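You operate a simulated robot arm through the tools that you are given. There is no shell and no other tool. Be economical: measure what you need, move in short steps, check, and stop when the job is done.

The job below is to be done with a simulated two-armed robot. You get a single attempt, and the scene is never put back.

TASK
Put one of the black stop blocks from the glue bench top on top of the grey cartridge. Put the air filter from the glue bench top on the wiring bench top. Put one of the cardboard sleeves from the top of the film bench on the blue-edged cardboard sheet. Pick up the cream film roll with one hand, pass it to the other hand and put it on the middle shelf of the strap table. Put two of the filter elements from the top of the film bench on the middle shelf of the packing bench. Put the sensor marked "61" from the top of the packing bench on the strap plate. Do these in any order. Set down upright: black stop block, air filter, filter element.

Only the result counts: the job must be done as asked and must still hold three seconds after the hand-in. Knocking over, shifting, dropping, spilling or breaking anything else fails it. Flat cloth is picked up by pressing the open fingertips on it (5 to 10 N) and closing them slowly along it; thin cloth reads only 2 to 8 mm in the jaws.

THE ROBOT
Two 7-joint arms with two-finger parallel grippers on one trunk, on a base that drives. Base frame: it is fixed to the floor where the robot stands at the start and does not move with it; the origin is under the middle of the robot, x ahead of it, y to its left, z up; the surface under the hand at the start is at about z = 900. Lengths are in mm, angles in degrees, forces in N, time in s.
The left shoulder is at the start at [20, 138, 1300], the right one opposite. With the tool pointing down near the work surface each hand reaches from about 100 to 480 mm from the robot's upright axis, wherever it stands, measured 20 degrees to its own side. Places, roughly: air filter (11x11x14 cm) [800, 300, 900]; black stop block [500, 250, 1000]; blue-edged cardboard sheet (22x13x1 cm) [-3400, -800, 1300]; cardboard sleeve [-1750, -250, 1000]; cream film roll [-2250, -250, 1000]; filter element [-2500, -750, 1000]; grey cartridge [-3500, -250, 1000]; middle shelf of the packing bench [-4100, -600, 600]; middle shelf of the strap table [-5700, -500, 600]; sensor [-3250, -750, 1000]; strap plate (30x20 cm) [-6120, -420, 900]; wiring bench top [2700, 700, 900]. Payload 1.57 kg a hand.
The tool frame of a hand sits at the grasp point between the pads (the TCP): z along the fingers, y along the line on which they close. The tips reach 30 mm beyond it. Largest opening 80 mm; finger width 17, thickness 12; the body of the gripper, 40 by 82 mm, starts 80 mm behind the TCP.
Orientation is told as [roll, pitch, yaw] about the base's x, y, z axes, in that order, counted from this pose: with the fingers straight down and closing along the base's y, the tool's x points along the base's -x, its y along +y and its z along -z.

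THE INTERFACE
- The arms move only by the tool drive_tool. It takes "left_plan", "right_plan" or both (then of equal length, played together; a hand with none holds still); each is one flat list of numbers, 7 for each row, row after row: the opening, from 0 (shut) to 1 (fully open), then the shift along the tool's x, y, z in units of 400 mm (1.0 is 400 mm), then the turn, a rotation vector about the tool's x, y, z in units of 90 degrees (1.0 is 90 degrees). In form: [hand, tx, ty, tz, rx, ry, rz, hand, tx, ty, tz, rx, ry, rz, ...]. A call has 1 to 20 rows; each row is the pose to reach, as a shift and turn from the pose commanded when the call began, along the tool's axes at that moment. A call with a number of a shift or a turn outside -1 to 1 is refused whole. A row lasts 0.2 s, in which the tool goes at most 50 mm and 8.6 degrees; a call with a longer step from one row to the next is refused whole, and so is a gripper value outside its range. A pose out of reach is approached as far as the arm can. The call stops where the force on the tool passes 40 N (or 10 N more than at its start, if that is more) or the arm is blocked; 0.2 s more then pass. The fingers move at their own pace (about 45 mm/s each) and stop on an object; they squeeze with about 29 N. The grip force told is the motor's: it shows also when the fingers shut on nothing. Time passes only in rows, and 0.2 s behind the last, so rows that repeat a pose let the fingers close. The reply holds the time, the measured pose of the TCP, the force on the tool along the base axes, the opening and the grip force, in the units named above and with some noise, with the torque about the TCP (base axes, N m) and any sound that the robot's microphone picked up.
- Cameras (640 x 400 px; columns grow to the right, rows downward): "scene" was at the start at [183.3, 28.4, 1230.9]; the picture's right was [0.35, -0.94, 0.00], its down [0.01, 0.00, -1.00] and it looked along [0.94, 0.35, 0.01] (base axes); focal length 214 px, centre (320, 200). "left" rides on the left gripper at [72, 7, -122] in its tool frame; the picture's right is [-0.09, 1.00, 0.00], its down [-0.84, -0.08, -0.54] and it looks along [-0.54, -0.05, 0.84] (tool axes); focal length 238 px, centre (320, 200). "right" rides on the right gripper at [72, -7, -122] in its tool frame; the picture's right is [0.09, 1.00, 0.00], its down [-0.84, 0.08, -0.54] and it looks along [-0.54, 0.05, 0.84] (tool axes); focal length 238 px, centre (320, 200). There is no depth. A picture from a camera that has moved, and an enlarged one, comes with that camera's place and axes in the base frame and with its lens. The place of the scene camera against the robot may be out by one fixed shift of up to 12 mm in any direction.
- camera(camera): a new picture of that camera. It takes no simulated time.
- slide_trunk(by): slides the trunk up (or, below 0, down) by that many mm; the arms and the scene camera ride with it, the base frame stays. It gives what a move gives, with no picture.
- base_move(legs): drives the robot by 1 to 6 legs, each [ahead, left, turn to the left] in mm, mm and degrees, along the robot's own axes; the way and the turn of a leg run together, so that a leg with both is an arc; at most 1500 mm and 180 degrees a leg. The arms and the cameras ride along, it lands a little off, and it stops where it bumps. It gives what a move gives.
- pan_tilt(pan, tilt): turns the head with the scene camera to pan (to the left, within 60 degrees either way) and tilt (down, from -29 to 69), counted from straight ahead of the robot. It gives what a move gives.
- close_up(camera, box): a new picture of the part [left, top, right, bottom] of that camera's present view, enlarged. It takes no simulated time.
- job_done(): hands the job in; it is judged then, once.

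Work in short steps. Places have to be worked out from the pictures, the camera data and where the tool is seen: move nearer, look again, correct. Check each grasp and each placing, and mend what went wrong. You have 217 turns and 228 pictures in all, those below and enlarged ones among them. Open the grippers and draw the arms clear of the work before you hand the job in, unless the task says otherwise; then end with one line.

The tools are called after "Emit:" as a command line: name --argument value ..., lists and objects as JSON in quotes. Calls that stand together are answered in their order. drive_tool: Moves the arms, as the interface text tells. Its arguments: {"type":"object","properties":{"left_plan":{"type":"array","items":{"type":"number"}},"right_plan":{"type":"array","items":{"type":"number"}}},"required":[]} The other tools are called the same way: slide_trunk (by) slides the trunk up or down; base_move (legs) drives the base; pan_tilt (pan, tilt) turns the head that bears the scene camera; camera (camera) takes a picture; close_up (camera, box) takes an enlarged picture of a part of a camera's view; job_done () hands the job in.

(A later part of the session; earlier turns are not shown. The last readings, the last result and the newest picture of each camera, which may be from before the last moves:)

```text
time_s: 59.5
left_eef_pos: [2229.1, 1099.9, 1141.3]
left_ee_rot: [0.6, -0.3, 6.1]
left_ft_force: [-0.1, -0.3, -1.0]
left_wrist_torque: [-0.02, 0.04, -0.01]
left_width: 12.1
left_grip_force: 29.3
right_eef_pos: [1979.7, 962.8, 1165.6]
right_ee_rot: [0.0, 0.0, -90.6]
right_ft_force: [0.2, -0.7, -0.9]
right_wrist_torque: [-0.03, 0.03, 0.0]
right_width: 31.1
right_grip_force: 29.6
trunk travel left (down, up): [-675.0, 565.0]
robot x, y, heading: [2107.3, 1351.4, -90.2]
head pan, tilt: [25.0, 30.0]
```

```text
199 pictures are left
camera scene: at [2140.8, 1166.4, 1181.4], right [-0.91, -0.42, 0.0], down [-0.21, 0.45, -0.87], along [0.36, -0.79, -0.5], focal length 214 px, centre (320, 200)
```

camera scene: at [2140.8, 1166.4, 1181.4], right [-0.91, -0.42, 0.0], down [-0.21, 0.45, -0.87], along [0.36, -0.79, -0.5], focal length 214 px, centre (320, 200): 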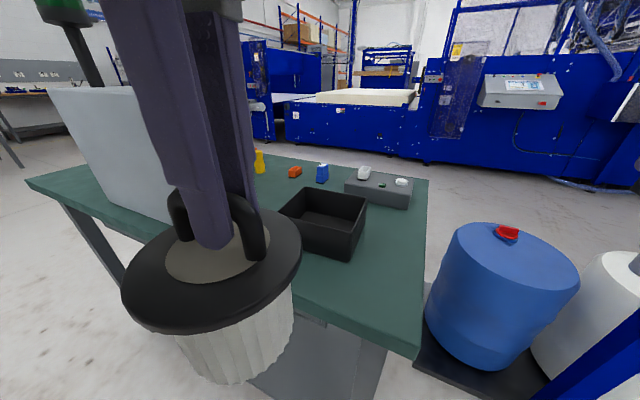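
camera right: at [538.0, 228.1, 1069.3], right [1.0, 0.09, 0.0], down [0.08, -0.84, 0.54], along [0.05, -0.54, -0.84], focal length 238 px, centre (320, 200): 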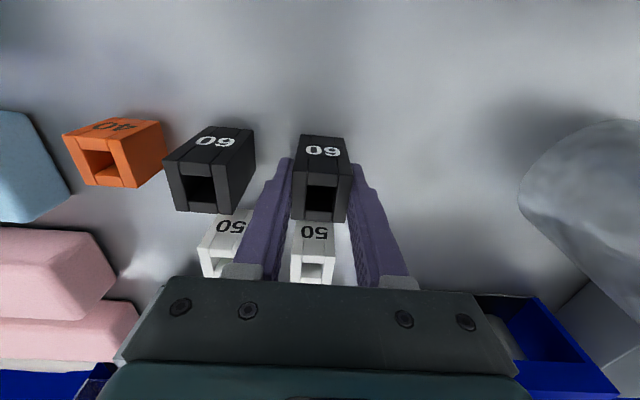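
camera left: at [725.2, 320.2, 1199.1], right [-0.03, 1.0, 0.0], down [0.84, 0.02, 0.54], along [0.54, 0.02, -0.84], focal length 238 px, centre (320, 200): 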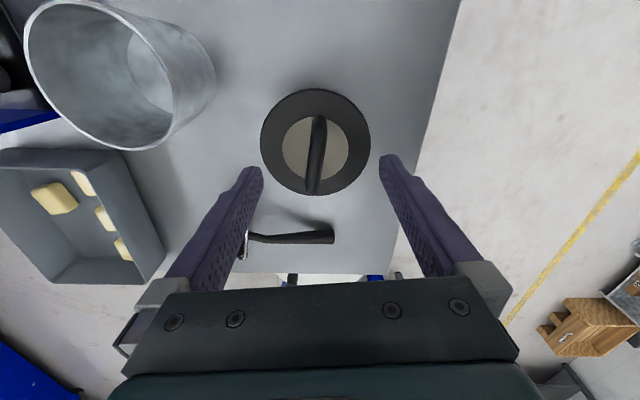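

The bench spans x 2090–3216, y 468–1003. The filter hides part of it; I take the left wrist view before choosing a free spot.

Emit:
camera --camera "left"

Emit:
pan_tilt --pan 60 --tilt 35

Emit:
camera --camera "scene"

```text
198 pictures are left
camera left: at [2156.7, 1097.1, 1263.5], right [-0.01, 1.0, 0.01], down [0.84, 0.0, 0.55], along [0.55, 0.02, -0.84], focal length 238 px, centre (320, 200)
```

left: 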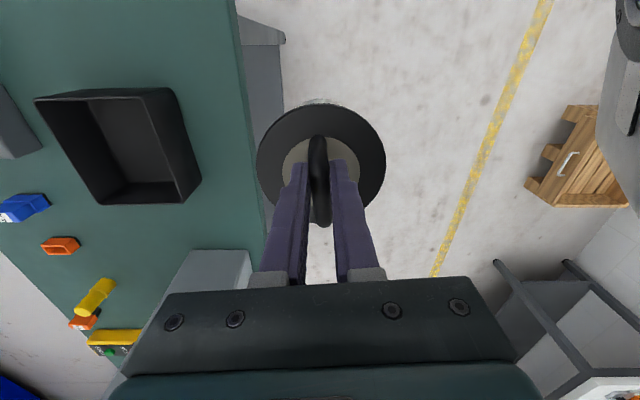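

```text
time_s: 60.6
left_eef_pos: [2230.3, 1098.9, 1142.0]
left_ee_rot: [0.7, -0.5, 6.1]
left_ft_force: [0.2, -0.1, -1.9]
left_wrist_torque: [-0.03, 0.05, 0.01]
left_width: 12.4
left_grip_force: 29.2
right_eef_pos: [1978.9, 963.3, 1165.3]
right_ee_rot: [-0.1, -0.1, -90.7]
right_ft_force: [-0.6, 0.7, -0.2]
right_wrist_torque: [0.01, 0.0, 0.0]
right_width: 31.2
right_grip_force: 28.9
trunk travel left (down, up): [-675.0, 565.0]
robot x, y, heading: [2103.3, 1353.3, -90.5]
head pan, tilt: [60.0, 35.0]
```

```text
197 pictures are left
camera scene: at [2179.0, 1204.0, 1173.6], right [-0.51, -0.86, 0.0], down [-0.49, 0.29, -0.82], along [0.71, -0.41, -0.57], focal length 214 px, centre (320, 200)
```

scene: 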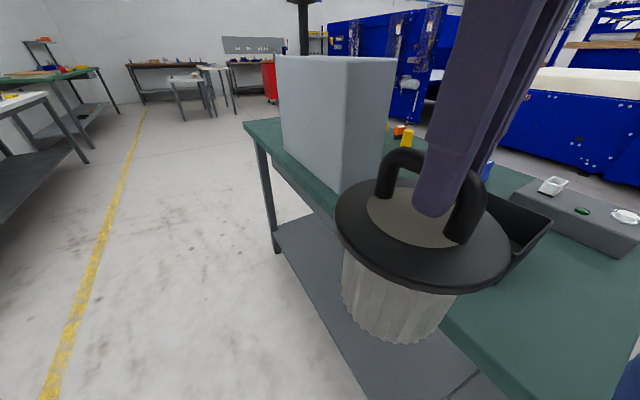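

A free gap of ~180 mm lies between the black bin (x≤2353) and the grey box (x≥2530). I aim for [2438,915]; first moving the base.

Emit:
base_move --legs '[[0, 208, 0.4], [110, 0, 0]]'

Emit:
pan_tilt --pan 10 --tilt 40

Emit:
camera --camera "left"

Emit:
camera --camera "scene"

```text
time_s: 63.0
left_eef_pos: [2446.4, 990.8, 1142.5]
left_ee_rot: [0.7, -0.5, 6.6]
left_ft_force: [-0.3, -0.6, -2.4]
left_wrist_torque: [-0.04, 0.01, 0.01]
left_width: 12.2
left_grip_force: 29.0
right_eef_pos: [2198.7, 851.8, 1165.7]
right_ee_rot: [-0.2, 0.0, -90.2]
right_ft_force: [-0.8, 0.2, 0.6]
right_wrist_torque: [0.0, 0.02, 0.02]
right_width: 31.3
right_grip_force: 28.8
trunk travel left (down, up): [-675.0, 565.0]
robot x, y, heading: [2317.8, 1240.3, -89.9]
head pan, tilt: [60.0, 35.0]
```

```text
time_s: 64.2
left_eef_pos: [2447.3, 987.8, 1140.2]
left_ee_rot: [0.7, -0.3, 6.6]
left_ft_force: [0.7, -0.4, -2.7]
left_wrist_torque: [-0.03, 0.02, 0.02]
left_width: 12.4
left_grip_force: 28.8
right_eef_pos: [2199.4, 851.8, 1165.5]
right_ee_rot: [-0.2, -0.1, -90.2]
right_ft_force: [0.3, -1.2, -0.6]
right_wrist_torque: [-0.01, 0.01, 0.02]
right_width: 31.6
right_grip_force: 29.1
trunk travel left (down, up): [-675.0, 565.0]
robot x, y, heading: [2318.4, 1239.7, -90.0]
head pan, tilt: [10.0, 40.0]
```

```text
196 pictures are left
camera left: at [2374.4, 986.8, 1263.5], right [-0.02, 1.0, 0.01], down [0.84, 0.01, 0.55], along [0.55, 0.02, -0.84], focal length 238 px, centre (320, 200)
```

left: 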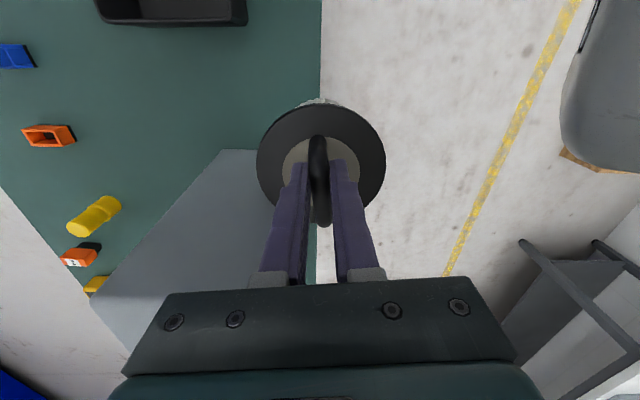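

```text
195 pictures are left
camera scene: at [2334.5, 1054.1, 1166.0], right [-0.98, -0.18, 0.0], down [-0.11, 0.63, -0.77], along [0.13, -0.75, -0.64], focal length 214 px, centre (320, 200)
```

scene: 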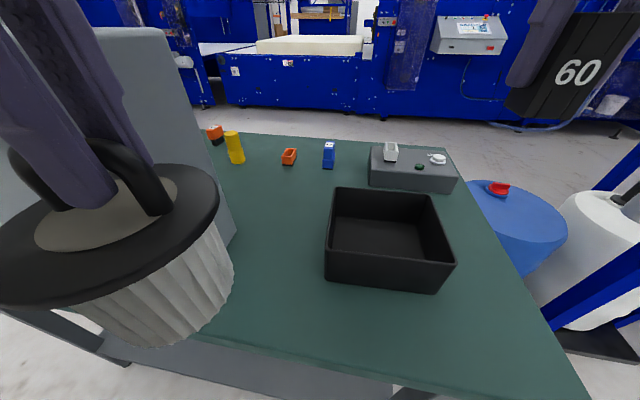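

The grey box's -x face is at x≈2520 (y 838–950), and the space behind it is free. I choose [2434,785], and move the base 100 mm forward.

Emit:
base_move --legs '[[100, -13, 0]]'

Emit:
camera --camera "scene"

```text
time_s: 65.4
left_eef_pos: [2435.0, 890.3, 1141.0]
left_ee_rot: [0.6, -0.4, 6.6]
left_ft_force: [0.6, -1.4, -2.3]
left_wrist_torque: [-0.02, 0.02, 0.02]
left_width: 12.1
left_grip_force: 28.8
right_eef_pos: [2186.4, 751.3, 1165.1]
right_ee_rot: [-0.2, 0.0, -90.2]
right_ft_force: [0.5, -0.2, -0.7]
right_wrist_torque: [0.01, -0.02, -0.01]
right_width: 31.4
right_grip_force: 29.5
trunk travel left (down, up): [-675.0, 565.0]
robot x, y, heading: [2308.3, 1142.5, -90.0]
head pan, tilt: [10.0, 40.0]
```

```text
194 pictures are left
camera scene: at [2322.0, 954.4, 1166.0], right [-0.98, -0.18, 0.0], down [-0.11, 0.63, -0.77], along [0.14, -0.75, -0.64], focal length 214 px, centre (320, 200)
```

scene: 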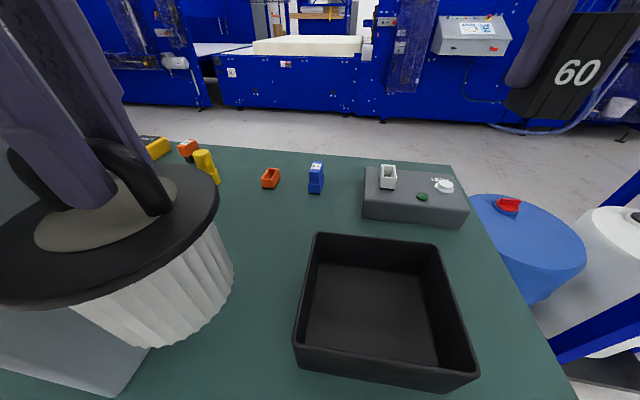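

The target spot is clear. I extend the arm over [2445,780] and lower to near contact.

Emit:
drive_tool --left_plan '[0, 0.002, -0.09, 0, 0, 0, 0, 0, 0.004, -0.18, 0, 0, 0, 0, 0, 0.007, -0.276, 0, 0, 0, 0, 0, 0.007, -0.276, 0.08, 0, 0, 0, 0, 0.007, -0.276, 0.16, 0, 0, 0, 0, 0.007, -0.276, 0.225, 0, 0, 0, 0, 0.007, -0.276, 0.24, 0, 0, 0]'

Emit:
camera --camera "scene"

```text
time_s: 67.0
left_eef_pos: [2444.9, 781.0, 1042.8]
left_ee_rot: [0.7, -0.5, 6.6]
left_ft_force: [-0.8, 0.1, -2.1]
left_wrist_torque: [0.0, 0.01, 0.02]
left_width: 12.4
left_grip_force: 29.1
right_eef_pos: [2187.6, 751.9, 1165.8]
right_ee_rot: [-0.1, 0.0, -90.1]
right_ft_force: [0.5, 0.1, -0.4]
right_wrist_torque: [0.02, 0.01, 0.01]
right_width: 31.3
right_grip_force: 28.8
trunk travel left (down, up): [-675.0, 565.0]
robot x, y, heading: [2303.8, 1142.4, -89.9]
head pan, tilt: [10.0, 40.0]
```

```text
193 pictures are left
camera scene: at [2322.0, 954.5, 1166.0], right [-0.98, -0.18, 0.0], down [-0.11, 0.63, -0.77], along [0.14, -0.75, -0.64], focal length 214 px, centre (320, 200)
```

scene: 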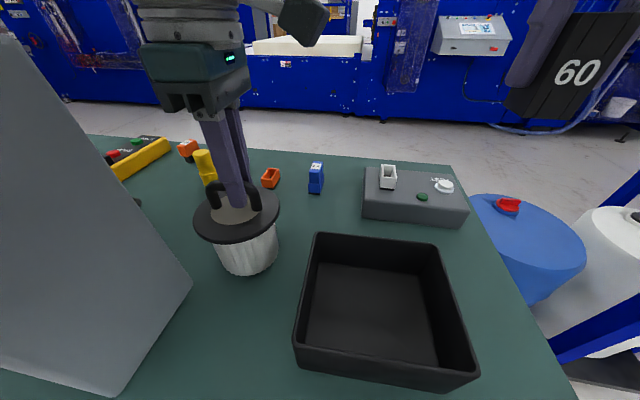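

Clear of bin and box. I lower in small steps until contact shows.

Emit:
drive_tool --left_plan '[0, 0, 0, 0.006, 0, 0, 0, 0, 0, 0, 0.012, 0, 0, 0, 0, 0, 0, 0.018, 0, 0, 0, 0, 0, 0, 0.02, 0, 0, 0]'

```text
time_s: 68.0
left_eef_pos: [2445.2, 781.2, 1036.2]
left_ee_rot: [0.8, -0.4, 6.7]
left_ft_force: [-1.3, 1.1, 1.3]
left_wrist_torque: [0.07, 0.03, 0.0]
left_width: 12.3
left_grip_force: 28.6
right_eef_pos: [2186.6, 750.9, 1164.8]
right_ee_rot: [-0.1, -0.2, -90.2]
right_ft_force: [0.5, 0.2, -0.8]
right_wrist_torque: [0.0, 0.01, -0.01]
right_width: 31.2
right_grip_force: 29.0
trunk travel left (down, up): [-675.0, 565.0]
robot x, y, heading: [2308.6, 1141.0, -89.9]
head pan, tilt: [10.0, 40.0]
```

Force flipped sign: the filter stands on the bench. I open and withdraw upward, then back a bit.

Emit:
drive_tool --left_plan '[0, 0, 0, 0.002, 0, 0, 0, 0.2, 0, 0, 0.002, 0, 0, 0, 0.5, 0, 0, 0.002, 0, 0, 0, 0.8, 0, 0, 0.002, 0, 0, 0, 0.8, 0, 0, 0, 0, 0, 0, 0.8, 0, 0, -0.1, 0, 0, 0, 0.8, 0, 0, -0.2, 0, 0, 0, 0.8, 0, 0, -0.3, 0, 0, 0, 0.8, 0, 0.1, -0.38, 0, 0, 0]'

Emit:
camera --camera "scene"

```text
refused: row 9 steps farther than a row can; nothing moved
```

```text
192 pictures are left
camera scene: at [2322.1, 954.4, 1166.1], right [-0.98, -0.18, 0.0], down [-0.11, 0.63, -0.77], along [0.14, -0.75, -0.64], focal length 214 px, centre (320, 200)
```

scene: 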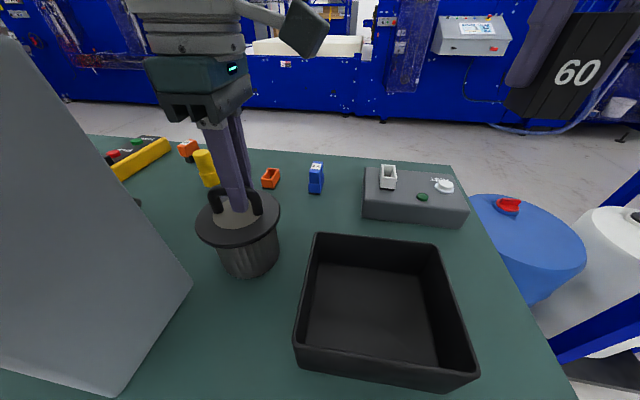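

The last row was too long a step; I resend with shorter ones.

Emit:
drive_tool --left_plan '[0, 0, 0, 0.002, 0, 0, 0, 0.2, 0, 0, 0.002, 0, 0, 0, 0.5, 0, 0, 0.002, 0, 0, 0, 0.8, 0, 0, 0.002, 0, 0, 0, 0.8, 0, 0, 0, 0, 0, 0, 0.8, 0, 0, -0.08, 0, 0, 0, 0.8, 0, 0, -0.18, 0, 0, 0, 0.8, 0, 0, -0.28, 0, 0, 0, 0.8, 0, 0.05, -0.34, 0, 0, 0, 0.8, 0, 0.14, -0.37, 0, 0, 0, 0.8, 0, 0.24, -0.37, 0, 0, 0]'

Emit:
camera --camera "scene"

```text
time_s: 70.6
left_eef_pos: [2442.6, 880.7, 1158.3]
left_ee_rot: [6.9, -4.6, 8.0]
left_ft_force: [0.0, -0.1, 0.0]
left_wrist_torque: [0.02, -0.02, 0.05]
left_width: 64.1
left_grip_force: 0.0
right_eef_pos: [2186.5, 751.1, 1165.4]
right_ee_rot: [-0.1, -0.2, -90.1]
right_ft_force: [-0.3, -0.9, -0.3]
right_wrist_torque: [0.01, 0.02, 0.01]
right_width: 31.3
right_grip_force: 28.5
trunk travel left (down, up): [-675.0, 565.0]
robot x, y, heading: [2310.3, 1139.0, -89.8]
head pan, tilt: [10.0, 40.0]
stopped in row 11 (left hand): the arm was blocked; the commanded pose is now the measured one
```

```text
191 pictures are left
camera scene: at [2322.0, 954.4, 1166.0], right [-0.98, -0.18, 0.0], down [-0.11, 0.63, -0.77], along [0.14, -0.75, -0.64], focal length 214 px, centre (320, 200)
```

scene: 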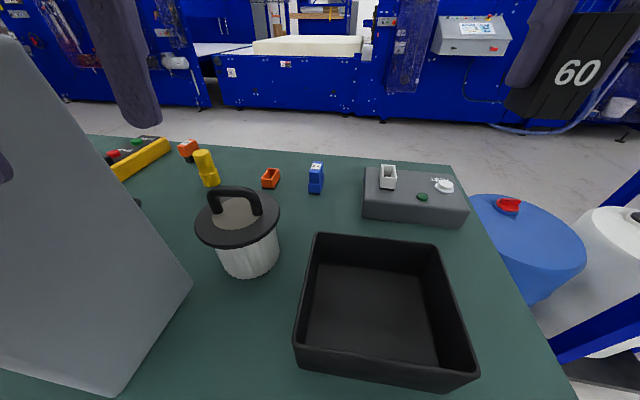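

The filter stands upright on the wiring bench. I back off, slide to x≈1500 and turn to face -x so I can see the way.

Emit:
base_move --legs '[[-220, 0, 0], [0, -850, 0], [0, 0, -90]]'

Emit:
pan_tilt --pan 0 --tilt 15

Emit:
camera --camera "scene"

```text
time_s: 80.1
left_eef_pos: [1209.5, 1209.4, 1159.6]
left_ee_rot: [6.7, -4.5, -80.2]
left_ft_force: [0.0, 1.2, -0.3]
left_wrist_torque: [0.0, 0.03, 0.01]
left_width: 64.1
left_grip_force: 0.0
right_eef_pos: [1071.6, 1460.4, 1164.7]
right_ee_rot: [-0.1, 0.0, -178.2]
right_ft_force: [-0.1, -0.8, -1.1]
right_wrist_torque: [-0.04, 0.0, -0.03]
right_width: 31.3
right_grip_force: 29.3
trunk travel left (down, up): [-675.0, 565.0]
robot x, y, heading: [1463.5, 1354.8, -177.9]
head pan, tilt: [10.0, 40.0]
```

```text
time_s: 81.0
left_eef_pos: [1209.5, 1208.8, 1159.7]
left_ee_rot: [6.9, -4.5, -80.1]
left_ft_force: [0.4, -0.4, 0.4]
left_wrist_torque: [-0.01, 0.0, 0.0]
left_width: 63.9
left_grip_force: 0.1
right_eef_pos: [1071.7, 1460.9, 1166.3]
right_ee_rot: [-0.1, -0.2, -178.3]
right_ft_force: [0.6, 1.0, 0.3]
right_wrist_torque: [-0.01, 0.04, -0.01]
right_width: 31.1
right_grip_force: 29.4
trunk travel left (down, up): [-675.0, 565.0]
robot x, y, heading: [1463.5, 1354.7, -178.0]
head pan, tilt: [0.0, 15.0]
```

```text
190 pictures are left
camera scene: at [1269.9, 1342.7, 1205.5], right [-0.04, 1.0, 0.0], down [0.26, 0.01, -0.97], along [-0.97, -0.04, -0.26], focal length 214 px, centre (320, 200)
```

scene: 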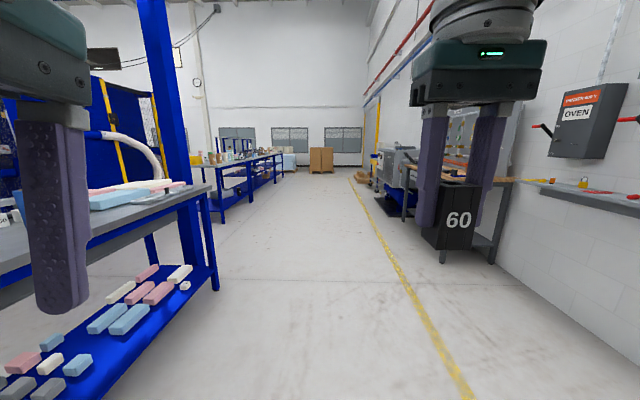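

The aisle ahead is clear with the blue film/packing benches down on the left. I drive down it to about x=-1300.

Emit:
base_move --legs '[[1400, 0, -2], [1300, 400, 0]]'

Emit:
pan_tilt --pan 30 --tilt 20

Emit:
camera --camera "scene"

```text
time_s: 94.5
left_eef_pos: [-1526.5, 851.1, 1159.2]
left_ee_rot: [6.9, -4.4, -84.1]
left_ft_force: [-0.2, -0.9, -0.1]
left_wrist_torque: [0.0, -0.01, 0.0]
left_width: 63.8
left_grip_force: 0.0
right_eef_pos: [-1646.2, 1112.1, 1165.0]
right_ee_rot: [-0.1, -0.1, 177.8]
right_ft_force: [0.2, 0.1, -0.7]
right_wrist_torque: [0.01, 0.04, -0.01]
right_width: 31.3
right_grip_force: 28.7
trunk travel left (down, up): [-675.0, 565.0]
robot x, y, heading: [-1263.0, 980.1, 178.1]
head pan, tilt: [0.0, 15.0]
```

```text
time_s: 95.4
left_eef_pos: [-1526.8, 852.7, 1158.6]
left_ee_rot: [6.8, -4.4, -84.1]
left_ft_force: [0.5, 0.4, 0.5]
left_wrist_torque: [0.0, 0.0, -0.01]
left_width: 64.0
left_grip_force: 0.0
right_eef_pos: [-1646.3, 1112.8, 1165.8]
right_ee_rot: [-0.1, 0.0, 177.8]
right_ft_force: [-1.2, -0.4, -0.3]
right_wrist_torque: [0.02, -0.04, 0.01]
right_width: 31.4
right_grip_force: 29.1
trunk travel left (down, up): [-675.0, 565.0]
robot x, y, heading: [-1262.2, 979.9, 178.2]
head pan, tilt: [30.0, 20.0]
```

```text
189 pictures are left
camera scene: at [-1445.5, 934.5, 1197.5], right [-0.47, 0.88, 0.0], down [0.3, 0.16, -0.94], along [-0.83, -0.44, -0.34], focal length 214 px, centre (320, 200)
```

scene: 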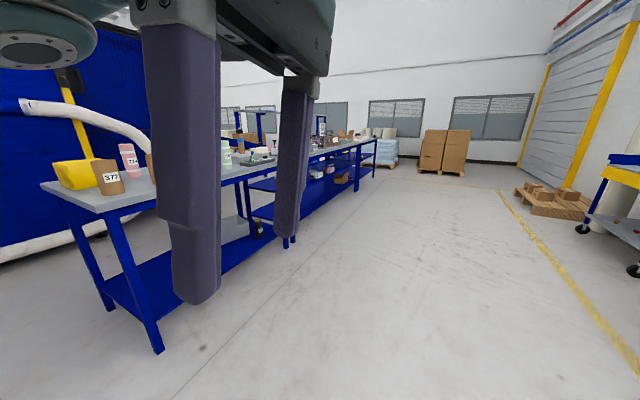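

I turn to face the benches (-y) and move in front of the film bench for a look.

Emit:
base_move --legs '[[0, 0, 91.8], [450, -830, 0]]'

Emit:
pan_tilt --pan 0 --tilt 25

Emit:
camera --camera "scene"

```text
time_s: 104.1
left_eef_pos: [-1998.5, 308.3, 1158.9]
left_ee_rot: [6.9, -4.6, 5.2]
left_ft_force: [0.1, -0.1, -0.4]
left_wrist_torque: [0.0, 0.0, 0.02]
left_width: 64.0
left_grip_force: 0.0
right_eef_pos: [-2261.0, 192.0, 1166.7]
right_ee_rot: [-0.1, -0.2, -92.9]
right_ft_force: [0.2, 0.1, -0.2]
right_wrist_torque: [-0.02, 0.03, 0.03]
right_width: 31.1
right_grip_force: 28.9
trunk travel left (down, up): [-675.0, 565.0]
robot x, y, heading: [-2118.4, 573.2, -92.9]
head pan, tilt: [30.0, 20.0]
```

```text
time_s: 105.1
left_eef_pos: [-1998.4, 309.7, 1158.7]
left_ee_rot: [6.9, -4.5, 5.2]
left_ft_force: [-0.1, 0.0, 0.0]
left_wrist_torque: [0.0, -0.02, -0.02]
left_width: 63.9
left_grip_force: 0.1
right_eef_pos: [-2260.2, 192.7, 1166.1]
right_ee_rot: [0.0, -0.2, -92.9]
right_ft_force: [0.1, 0.1, -0.3]
right_wrist_torque: [0.0, 0.01, 0.02]
right_width: 31.2
right_grip_force: 29.2
trunk travel left (down, up): [-675.0, 565.0]
robot x, y, heading: [-2121.0, 573.0, -92.5]
head pan, tilt: [0.0, 25.0]
```

```text
188 pictures are left
camera scene: at [-2130.1, 379.9, 1189.4], right [-1.0, 0.04, 0.0], down [0.02, 0.42, -0.91], along [-0.04, -0.91, -0.42], focal length 214 px, centre (320, 200)
```

scene: 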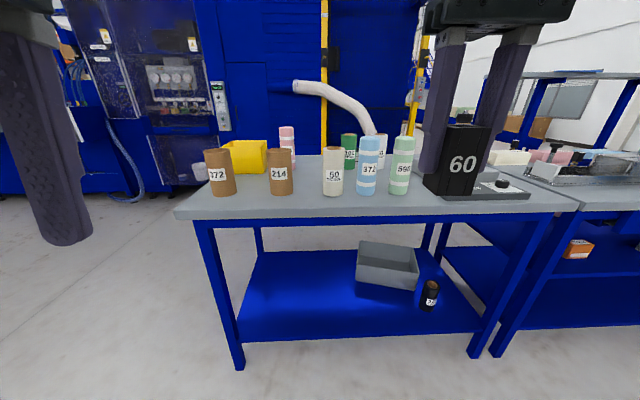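

I see brown tubes 372/214, a cream roll "50" and others. I zoom for detail.

Emit:
close_up --camera "scene" --box '[180, 110, 310, 210]'

Emit:
close_up --camera "scene" --box '[305, 110, 435, 210]'

```text
4.00 times, centred on (245, 160) of scene
camera zoom: at [-2130.1, 379.9, 1189.4], right [-1.0, 0.04, 0.0], down [0.02, 0.42, -0.91], along [-0.04, -0.91, -0.42], focal length 858 px, centre (620, 360)
```

zoom: 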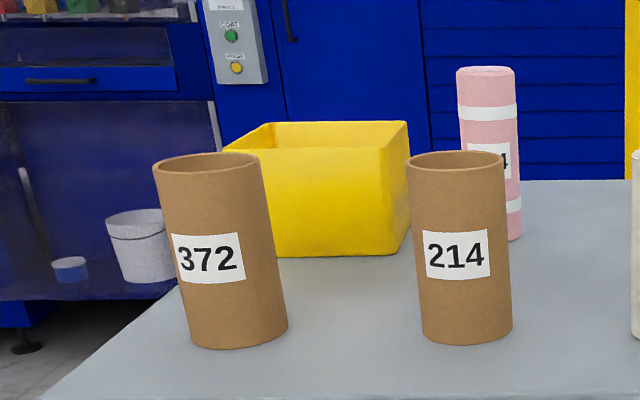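

```text
4.00 times, centred on (370, 160) of scene
camera zoom: at [-2130.1, 379.9, 1189.4], right [-1.0, 0.04, 0.0], down [0.02, 0.42, -0.91], along [-0.04, -0.91, -0.42], focal length 858 px, centre (120, 360)
```

zoom: 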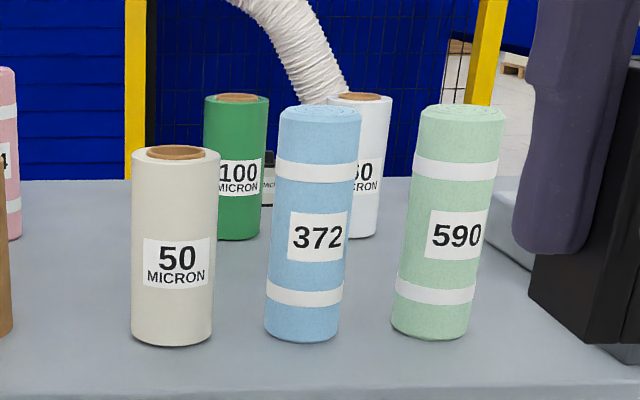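

Sleeves are 372 and 214; the cream roll is "50 micron". I shift toward -x to see the right half of the film bench and the packing bench.

Emit:
base_move --legs '[[0, 0, 2.5], [150, -650, 0]]'

Emit:
pan_tilt --pan 15 --tilt 30

Emit:
camera --camera "scene"

Emit:
pan_tilt --pan -40 --tilt 25

Emit:
camera --camera "scene"

```text
time_s: 109.2
left_eef_pos: [-2646.3, 163.6, 1158.9]
left_ee_rot: [7.0, -4.4, 8.0]
left_ft_force: [0.4, 0.0, -0.3]
left_wrist_torque: [0.0, 0.02, 0.04]
left_width: 64.2
left_grip_force: 0.1
right_eef_pos: [-2902.2, 34.9, 1165.5]
right_ee_rot: [-0.1, -0.2, -90.2]
right_ft_force: [0.7, 0.5, -0.5]
right_wrist_torque: [0.0, 0.01, 0.01]
right_width: 31.3
right_grip_force: 29.6
trunk travel left (down, up): [-675.0, 565.0]
robot x, y, heading: [-2782.6, 422.9, -89.9]
head pan, tilt: [0.0, 25.0]
```

```text
time_s: 110.0
left_eef_pos: [-2646.6, 164.6, 1159.5]
left_ee_rot: [6.9, -4.6, 8.0]
left_ft_force: [0.3, -1.1, -0.3]
left_wrist_torque: [-0.01, 0.03, -0.01]
left_width: 63.8
left_grip_force: 0.1
right_eef_pos: [-2901.4, 35.9, 1164.8]
right_ee_rot: [-0.1, -0.1, -90.1]
right_ft_force: [0.5, -0.8, -0.4]
right_wrist_torque: [-0.01, -0.01, -0.03]
right_width: 31.1
right_grip_force: 28.9
trunk travel left (down, up): [-675.0, 565.0]
robot x, y, heading: [-2779.1, 424.4, -89.4]
head pan, tilt: [15.0, 30.0]
```

```text
185 pictures are left
camera scene: at [-2757.8, 233.3, 1181.4], right [-0.97, -0.26, 0.0], down [-0.13, 0.48, -0.87], along [0.23, -0.84, -0.5], focal length 214 px, centre (320, 200)
```

scene: 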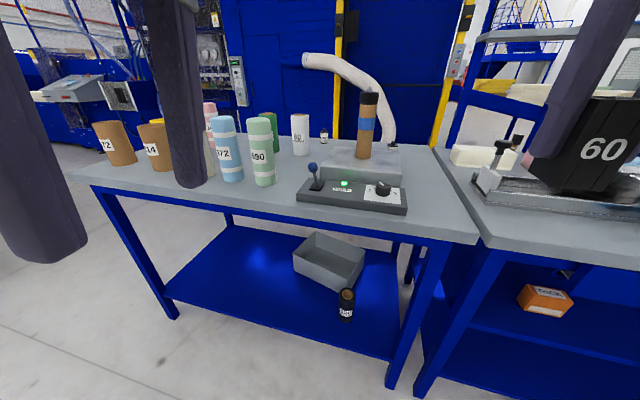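

```text
time_s: 111.2
left_eef_pos: [-2645.3, 163.0, 1160.4]
left_ee_rot: [6.9, -4.4, 8.0]
left_ft_force: [0.7, 0.8, 0.4]
left_wrist_torque: [-0.05, 0.02, 0.0]
left_width: 64.0
left_grip_force: 0.1
right_eef_pos: [-2903.1, 32.7, 1164.5]
right_ee_rot: [-0.1, -0.1, -90.2]
right_ft_force: [0.7, -1.0, 0.2]
right_wrist_torque: [0.0, -0.01, -0.02]
right_width: 31.2
right_grip_force: 28.6
trunk travel left (down, up): [-675.0, 565.0]
robot x, y, heading: [-2781.4, 422.3, -89.7]
head pan, tilt: [-40.0, 25.0]
```

```text
184 pictures are left
camera scene: at [-2840.4, 249.8, 1189.4], right [-0.77, 0.64, 0.0], down [0.27, 0.32, -0.91], along [-0.58, -0.7, -0.42], focal length 214 px, centre (320, 200)
```

scene: 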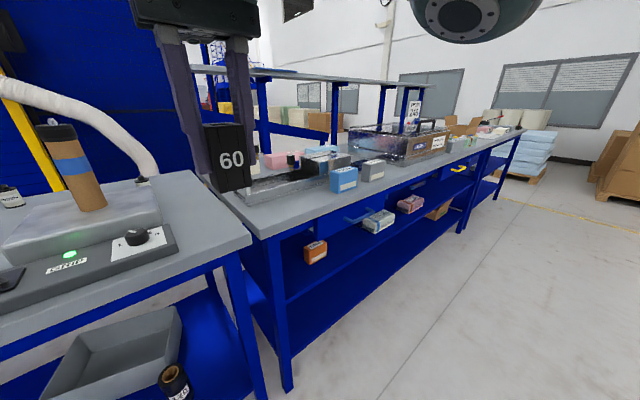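

The filter elements' rough place projects onto the small capped cylinder at the back of the film bench. I zoom there.

Emit:
pan_tilt --pan 15 --tilt 30

Emit:
close_up --camera "scene" --box '[200, 80, 400, 200]'

```text
time_s: 112.5
left_eef_pos: [-2646.3, 163.6, 1159.7]
left_ee_rot: [6.9, -4.5, 8.1]
left_ft_force: [0.1, -0.1, 0.0]
left_wrist_torque: [-0.01, 0.01, -0.04]
left_width: 64.1
left_grip_force: 0.1
right_eef_pos: [-2901.7, 35.0, 1166.2]
right_ee_rot: [-0.1, 0.0, -90.1]
right_ft_force: [0.2, -0.4, -1.2]
right_wrist_torque: [-0.01, -0.01, 0.01]
right_width: 31.1
right_grip_force: 29.3
trunk travel left (down, up): [-675.0, 565.0]
robot x, y, heading: [-2780.4, 421.3, -89.8]
head pan, tilt: [15.0, 30.0]
```

```text
3.20 times, centred on (300, 140) of scene
camera zoom: at [-2757.8, 233.3, 1181.4], right [-0.97, -0.26, 0.0], down [-0.13, 0.48, -0.87], along [0.23, -0.84, -0.5], focal length 686 px, centre (384, 392)
```

zoom: 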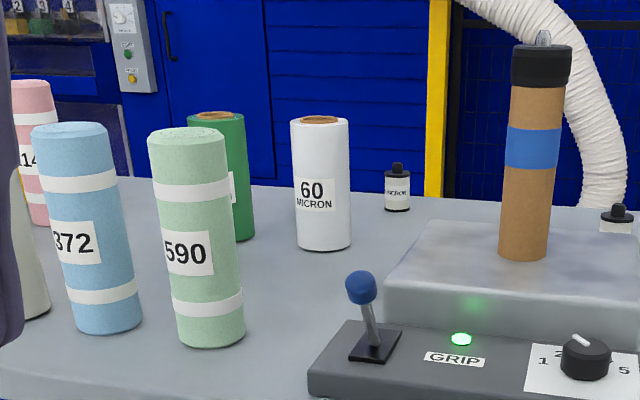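

The small capped "micron" bottles at the back (~[-2494,-813]) are the filter elements; they'll need a rear approach. First the black block: I move in front of the packing bench to find the grey cartridge.

Emit:
base_move --legs '[[0, -600, -0.2]]'

Emit:
pan_tilt --pan -5 --tilt 25

Emit:
camera --camera "scene"

```text
time_s: 115.9
left_eef_pos: [-3252.0, 162.5, 1158.9]
left_ee_rot: [6.9, -4.6, 7.8]
left_ft_force: [0.7, -0.1, -0.3]
left_wrist_torque: [-0.02, -0.01, 0.0]
left_width: 63.9
left_grip_force: 0.0
right_eef_pos: [-3507.2, 33.1, 1165.7]
right_ee_rot: [-0.1, -0.1, -90.3]
right_ft_force: [0.3, 0.1, -1.1]
right_wrist_torque: [-0.01, 0.0, 0.02]
right_width: 31.3
right_grip_force: 28.8
trunk travel left (down, up): [-675.0, 565.0]
robot x, y, heading: [-3390.1, 419.3, -89.9]
head pan, tilt: [15.0, 30.0]
```

```text
time_s: 116.7
left_eef_pos: [-3252.3, 163.0, 1159.7]
left_ee_rot: [6.7, -4.5, 7.8]
left_ft_force: [-0.1, -0.7, -0.9]
left_wrist_torque: [-0.01, -0.03, 0.03]
left_width: 64.1
left_grip_force: 0.0
right_eef_pos: [-3508.3, 34.3, 1165.6]
right_ee_rot: [0.0, -0.2, -90.4]
right_ft_force: [0.0, 0.8, -0.2]
right_wrist_torque: [0.02, 0.01, 0.04]
right_width: 31.4
right_grip_force: 29.3
trunk travel left (down, up): [-675.0, 565.0]
robot x, y, heading: [-3382.7, 422.2, -90.1]
head pan, tilt: [-5.0, 25.0]
```

```text
182 pictures are left
camera scene: at [-3394.9, 228.2, 1189.3], right [-1.0, 0.09, 0.0], down [0.04, 0.42, -0.91], along [-0.08, -0.9, -0.42], focal length 214 px, centre (320, 200)
```

scene: 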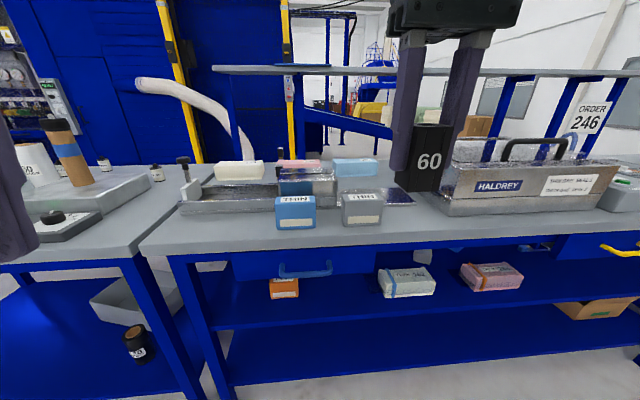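

The grey "THIN" box at (362,208) is the grey cartridge. I zoom to measure its top.

Emit:
close_up --camera "scene" --box '[260, 150, 420, 250]'

Emit:
camera --camera "right"

```text
4.00 times, centred on (340, 200) of scene
camera zoom: at [-3394.9, 228.2, 1189.3], right [-1.0, 0.09, 0.0], down [0.04, 0.42, -0.91], along [-0.08, -0.9, -0.42], focal length 858 px, centre (240, 200)
```

zoom: 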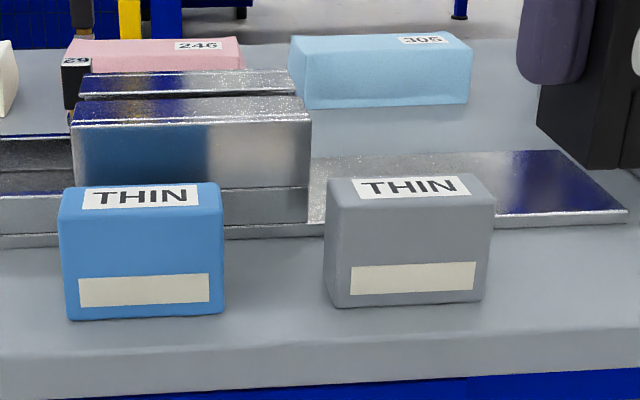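

```text
180 pictures are left
camera right: at [-3514.8, 106.3, 1287.1], right [1.0, 0.09, 0.0], down [0.07, -0.84, 0.54], along [0.04, -0.54, -0.84], focal length 238 px, centre (320, 200)
```

right: 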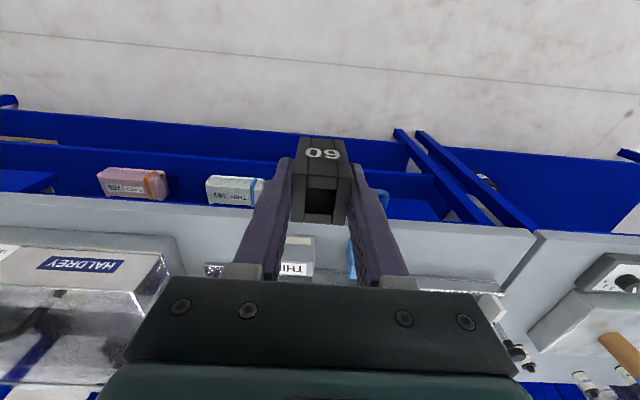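

The cartridge top is ~93×50 mm, centred near [-3547,-252], z≈967. I drive so the right hand with the block hangs above it and check with the wrist camera.

Emit:
base_move --legs '[[270, -40, 0]]'

Emit:
camera --camera "right"

```text
time_s: 118.7
left_eef_pos: [-3296.7, -108.5, 1158.6]
left_ee_rot: [6.9, -4.5, 7.3]
left_ft_force: [-0.5, 0.3, -0.5]
left_wrist_torque: [0.01, 0.01, 0.02]
left_width: 64.1
left_grip_force: 0.0
right_eef_pos: [-3552.5, -235.4, 1164.6]
right_ee_rot: [-0.2, -0.1, -90.6]
right_ft_force: [0.7, 0.0, -0.8]
right_wrist_torque: [0.0, 0.01, 0.0]
right_width: 30.9
right_grip_force: 29.2
trunk travel left (down, up): [-675.0, 565.0]
robot x, y, heading: [-3426.4, 150.6, -90.4]
head pan, tilt: [-5.0, 25.0]
```

```text
179 pictures are left
camera right: at [-3558.7, -163.5, 1287.1], right [1.0, 0.08, 0.0], down [0.07, -0.84, 0.54], along [0.04, -0.54, -0.84], focal length 238 px, centre (320, 200)
```

right: 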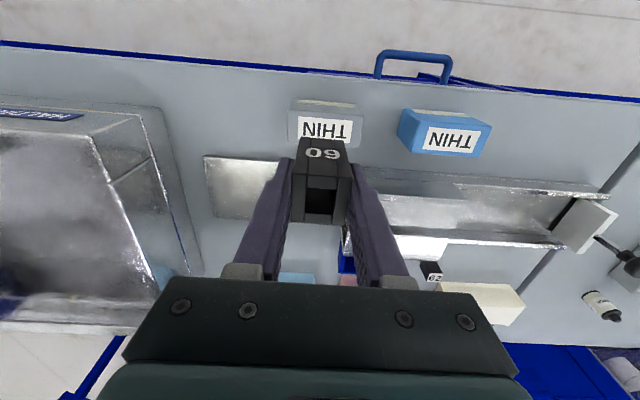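

The wrist view gives the cartridge top centre at ~[-3544,-253], agreeing. I align and lower to just above contact.

Emit:
drive_tool --right_plan '[0, -0.044, 0.019, 0.05, 0, 0, 0, 0, -0.044, 0.019, 0.15, 0, 0, 0, 0, -0.044, 0.019, 0.25, 0, 0, 0, 0, -0.044, 0.019, 0.33, 0, 0, 0, 0, -0.044, 0.019, 0.34, 0, 0, 0]'

Emit:
camera --camera "right"

Emit:
camera --camera "scene"

```text
time_s: 119.9
left_eef_pos: [-3295.7, -107.9, 1158.9]
left_ee_rot: [6.9, -4.5, 7.4]
left_ft_force: [1.1, -0.5, -0.6]
left_wrist_torque: [-0.04, -0.02, 0.01]
left_width: 64.1
left_grip_force: 0.0
right_eef_pos: [-3545.9, -254.5, 1030.2]
right_ee_rot: [-0.1, -0.1, -90.8]
right_ft_force: [0.0, -1.0, 0.2]
right_wrist_torque: [0.0, 0.01, 0.0]
right_width: 31.2
right_grip_force: 29.3
trunk travel left (down, up): [-675.0, 565.0]
robot x, y, heading: [-3424.1, 153.0, -90.3]
head pan, tilt: [-5.0, 25.0]
```

```text
178 pictures are left
camera right: at [-3552.0, -181.6, 1151.1], right [1.0, 0.08, 0.0], down [0.07, -0.84, 0.54], along [0.04, -0.54, -0.84], focal length 238 px, centre (320, 200)
```

right: 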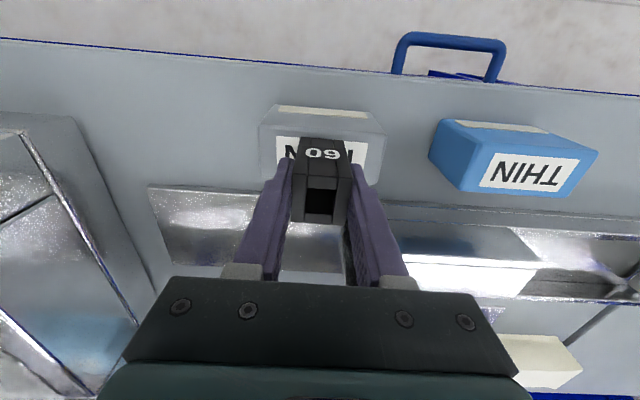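

```text
177 pictures are left
camera scene: at [-3438.1, -42.4, 1189.4], right [-1.0, 0.09, 0.0], down [0.04, 0.42, -0.91], along [-0.09, -0.9, -0.42], focal length 214 px, centre (320, 200)
```

scene: 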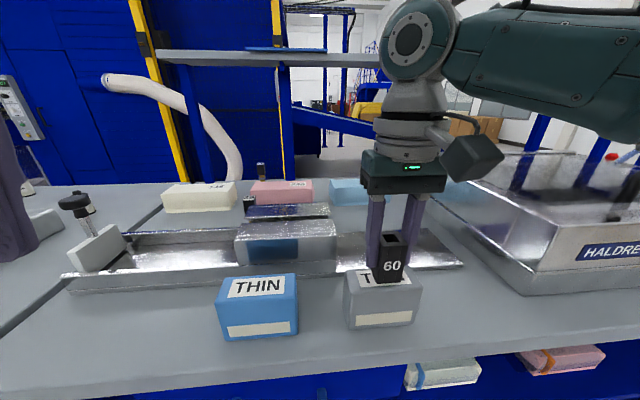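

Block centred over the cartridge. I lower in small steps to contact.

Emit:
drive_tool --right_plan '[0, -0.005, 0, 0.015, 0, 0, 0, 0, -0.005, 0, 0.025, 0, 0, 0, 0, -0.005, 0, 0.032, 0, 0, 0, 0, -0.005, 0, 0.036, 0, 0, 0]'

```text
time_s: 120.9
left_eef_pos: [-3296.3, -110.5, 1160.4]
left_ee_rot: [6.9, -4.5, 7.4]
left_ft_force: [-0.5, 0.0, -1.0]
left_wrist_torque: [-0.01, -0.01, -0.02]
left_width: 64.1
left_grip_force: 0.0
right_eef_pos: [-3545.7, -258.3, 1016.6]
right_ee_rot: [0.0, -0.4, -90.7]
right_ft_force: [-0.8, 1.8, 27.7]
right_wrist_torque: [-0.04, 0.03, -0.05]
right_width: 31.4
right_grip_force: 28.6
trunk travel left (down, up): [-675.0, 565.0]
robot x, y, heading: [-3423.5, 152.3, -90.1]
head pan, tilt: [-5.0, 25.0]
```

Contact at z≈1016.6 (27 N). I ease off slightly, open, and lift straight up.

Emit:
drive_tool --right_plan '[0, 0, 0, -0.002, 0, 0, 0, 0.42, 0, 0, -0.002, 0, 0, 0, 0.5, 0, 0, -0.002, 0, 0, 0, 0.6, 0, 0, -0.002, 0, 0, 0, 0.6, 0, 0, -0.05, 0, 0, 0, 0.6, 0, 0, -0.15, 0, 0, 0, 0.6, 0, 0, -0.27, 0, 0, 0, 0.6, 0, 0, -0.37, 0, 0, 0]'

Emit:
camera --camera "scene"

```text
time_s: 122.7
left_eef_pos: [-3295.1, -108.3, 1159.4]
left_ee_rot: [6.9, -4.5, 7.4]
left_ft_force: [0.2, 0.5, -0.8]
left_wrist_torque: [0.01, 0.05, 0.01]
left_width: 64.0
left_grip_force: 0.0
right_eef_pos: [-3544.1, -257.0, 1162.5]
right_ee_rot: [-0.1, 0.0, -90.8]
right_ft_force: [0.4, 0.3, 0.0]
right_wrist_torque: [-0.02, 0.01, 0.02]
right_width: 48.1
right_grip_force: 0.0
trunk travel left (down, up): [-675.0, 565.0]
robot x, y, heading: [-3427.5, 148.9, -90.5]
head pan, tilt: [-5.0, 25.0]
```

```text
176 pictures are left
camera scene: at [-3438.2, -42.5, 1189.3], right [-1.0, 0.09, 0.0], down [0.04, 0.42, -0.91], along [-0.09, -0.9, -0.42], focal length 214 px, centre (320, 200)
```

scene: 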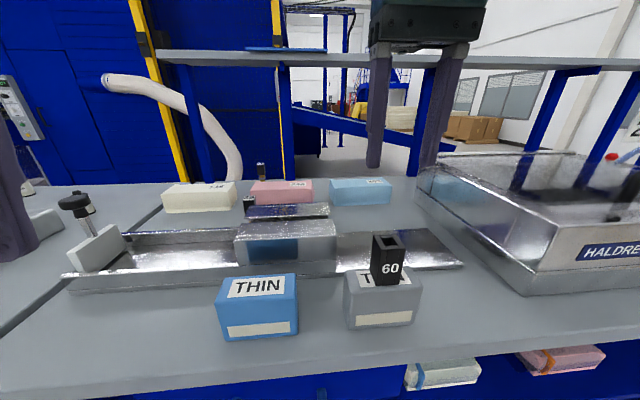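

Block stands upright on the cartridge. Now I zoom on the small dark items (sensors) and the upper shelf.

Emit:
close_up --camera "scene" --box '[220, 150, 340, 225]'

Emit:
close_up --camera "scene" --box '[150, 20, 390, 170]'

```text
5.33 times, centred on (280, 188) of scene
camera zoom: at [-3438.2, -42.5, 1189.3], right [-1.0, 0.09, 0.0], down [0.04, 0.42, -0.91], along [-0.09, -0.9, -0.42], focal length 1144 px, centre (533, 267)
```

zoom: 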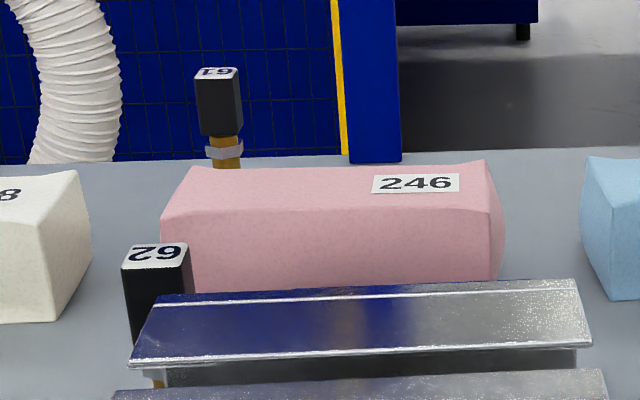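

```text
2.67 times, centred on (270, 95) of scene
camera zoom: at [-3438.2, -42.5, 1189.3], right [-1.0, 0.09, 0.0], down [0.04, 0.42, -0.91], along [-0.09, -0.9, -0.42], focal length 572 px, centre (453, 480)
```

zoom: 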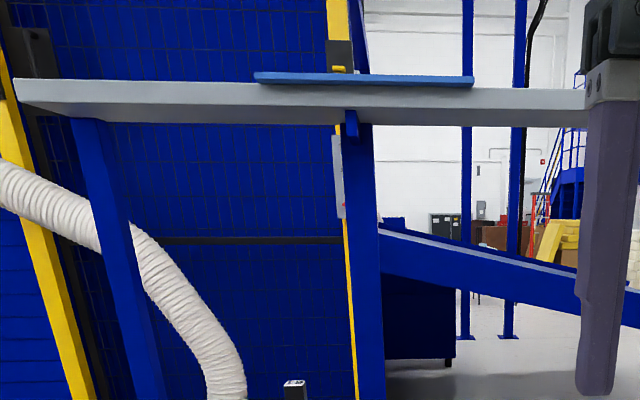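

Sensor "61" stands at the back under the upper shelf, and the sheet lies on that shelf, so those need a rear approach. First the front-side items: I drive back to the cream roll on the film bench.

Emit:
base_move --legs '[[-250, 0, 0.4], [0, 1350, 0]]'

Emit:
pan_tilt --pan 0 --tilt 30

Emit:
camera --camera "scene"

```text
time_s: 130.9
left_eef_pos: [-1924.7, 156.4, 1160.0]
left_ee_rot: [6.9, -4.6, 9.2]
left_ft_force: [-0.4, 0.4, 1.0]
left_wrist_torque: [0.0, -0.01, -0.01]
left_width: 63.9
left_grip_force: 0.0
right_eef_pos: [-2169.5, 1.0, 1161.7]
right_ee_rot: [-0.1, 0.0, -89.1]
right_ft_force: [0.7, 0.3, -0.1]
right_wrist_torque: [0.01, -0.01, -0.03]
right_width: 48.1
right_grip_force: 0.0
trunk travel left (down, up): [-675.0, 565.0]
robot x, y, heading: [-2062.0, 416.4, -89.1]
head pan, tilt: [-5.0, 25.0]
```

```text
time_s: 131.5
left_eef_pos: [-1925.6, 157.1, 1158.5]
left_ee_rot: [6.9, -4.5, 9.1]
left_ft_force: [-0.7, 0.5, 0.2]
left_wrist_torque: [-0.03, -0.02, 0.03]
left_width: 63.9
left_grip_force: 0.1
right_eef_pos: [-2169.2, 0.7, 1161.9]
right_ee_rot: [-0.2, -0.1, -89.0]
right_ft_force: [0.0, 0.9, 0.4]
right_wrist_torque: [-0.03, 0.02, -0.03]
right_width: 48.1
right_grip_force: 0.1
trunk travel left (down, up): [-675.0, 565.0]
robot x, y, heading: [-2067.8, 412.9, -88.7]
head pan, tilt: [0.0, 30.0]
```

```text
173 pictures are left
camera scene: at [-2061.3, 220.2, 1181.4], right [-1.0, -0.02, 0.0], down [-0.01, 0.5, -0.87], along [0.02, -0.87, -0.5], focal length 214 px, centre (320, 200)
```

scene: 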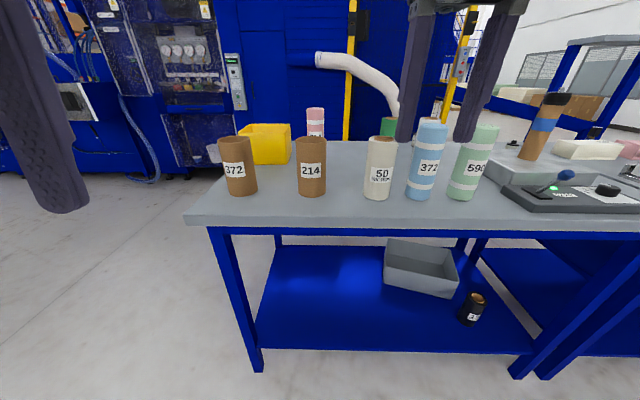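

I drive forward so the right hand hangs above the cream roll (~[-2201,-305], top ≈1055), and check from the wrist.

Emit:
base_move --legs '[[295, -35, -1]]'

Emit:
camera --camera "right"

Emit:
camera --camera "scene"

```text
time_s: 133.6
left_eef_pos: [-1959.8, -137.5, 1159.1]
left_ee_rot: [6.9, -4.4, 8.2]
left_ft_force: [0.4, -0.6, 0.4]
left_wrist_torque: [-0.01, -0.02, -0.05]
left_width: 64.0
left_grip_force: 0.1
right_eef_pos: [-2205.8, -290.1, 1161.0]
right_ee_rot: [0.0, -0.1, -90.0]
right_ft_force: [-0.3, 0.0, 0.7]
right_wrist_torque: [-0.03, 0.0, 0.0]
right_width: 47.7
right_grip_force: 0.1
trunk travel left (down, up): [-675.0, 565.0]
robot x, y, heading: [-2097.0, 119.9, -89.7]
head pan, tilt: [0.0, 30.0]
```

```text
172 pictures are left
camera right: at [-2213.4, -217.5, 1283.2], right [1.0, 0.09, 0.0], down [0.08, -0.84, 0.54], along [0.05, -0.54, -0.84], focal length 238 px, centre (320, 200)
```

right: 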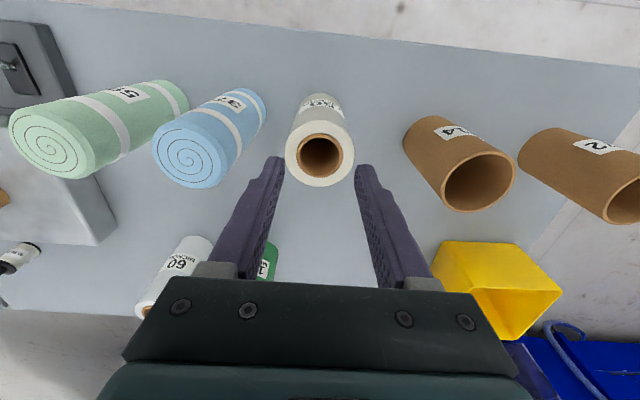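

```text
171 pictures are left
camera scene: at [-2095.3, -71.6, 1181.4], right [-1.0, -0.01, 0.0], down [0.0, 0.5, -0.87], along [0.01, -0.87, -0.5], focal length 214 px, centre (320, 200)
```

scene: 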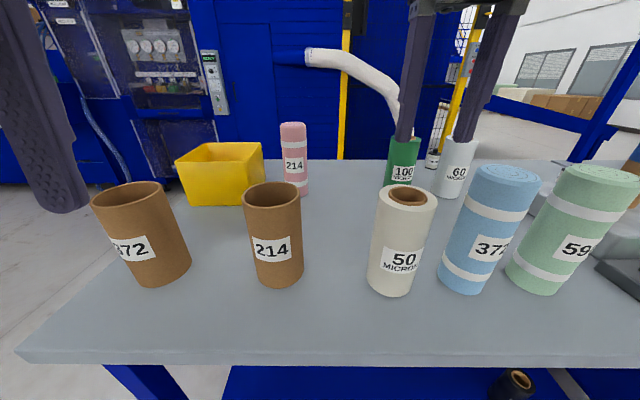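

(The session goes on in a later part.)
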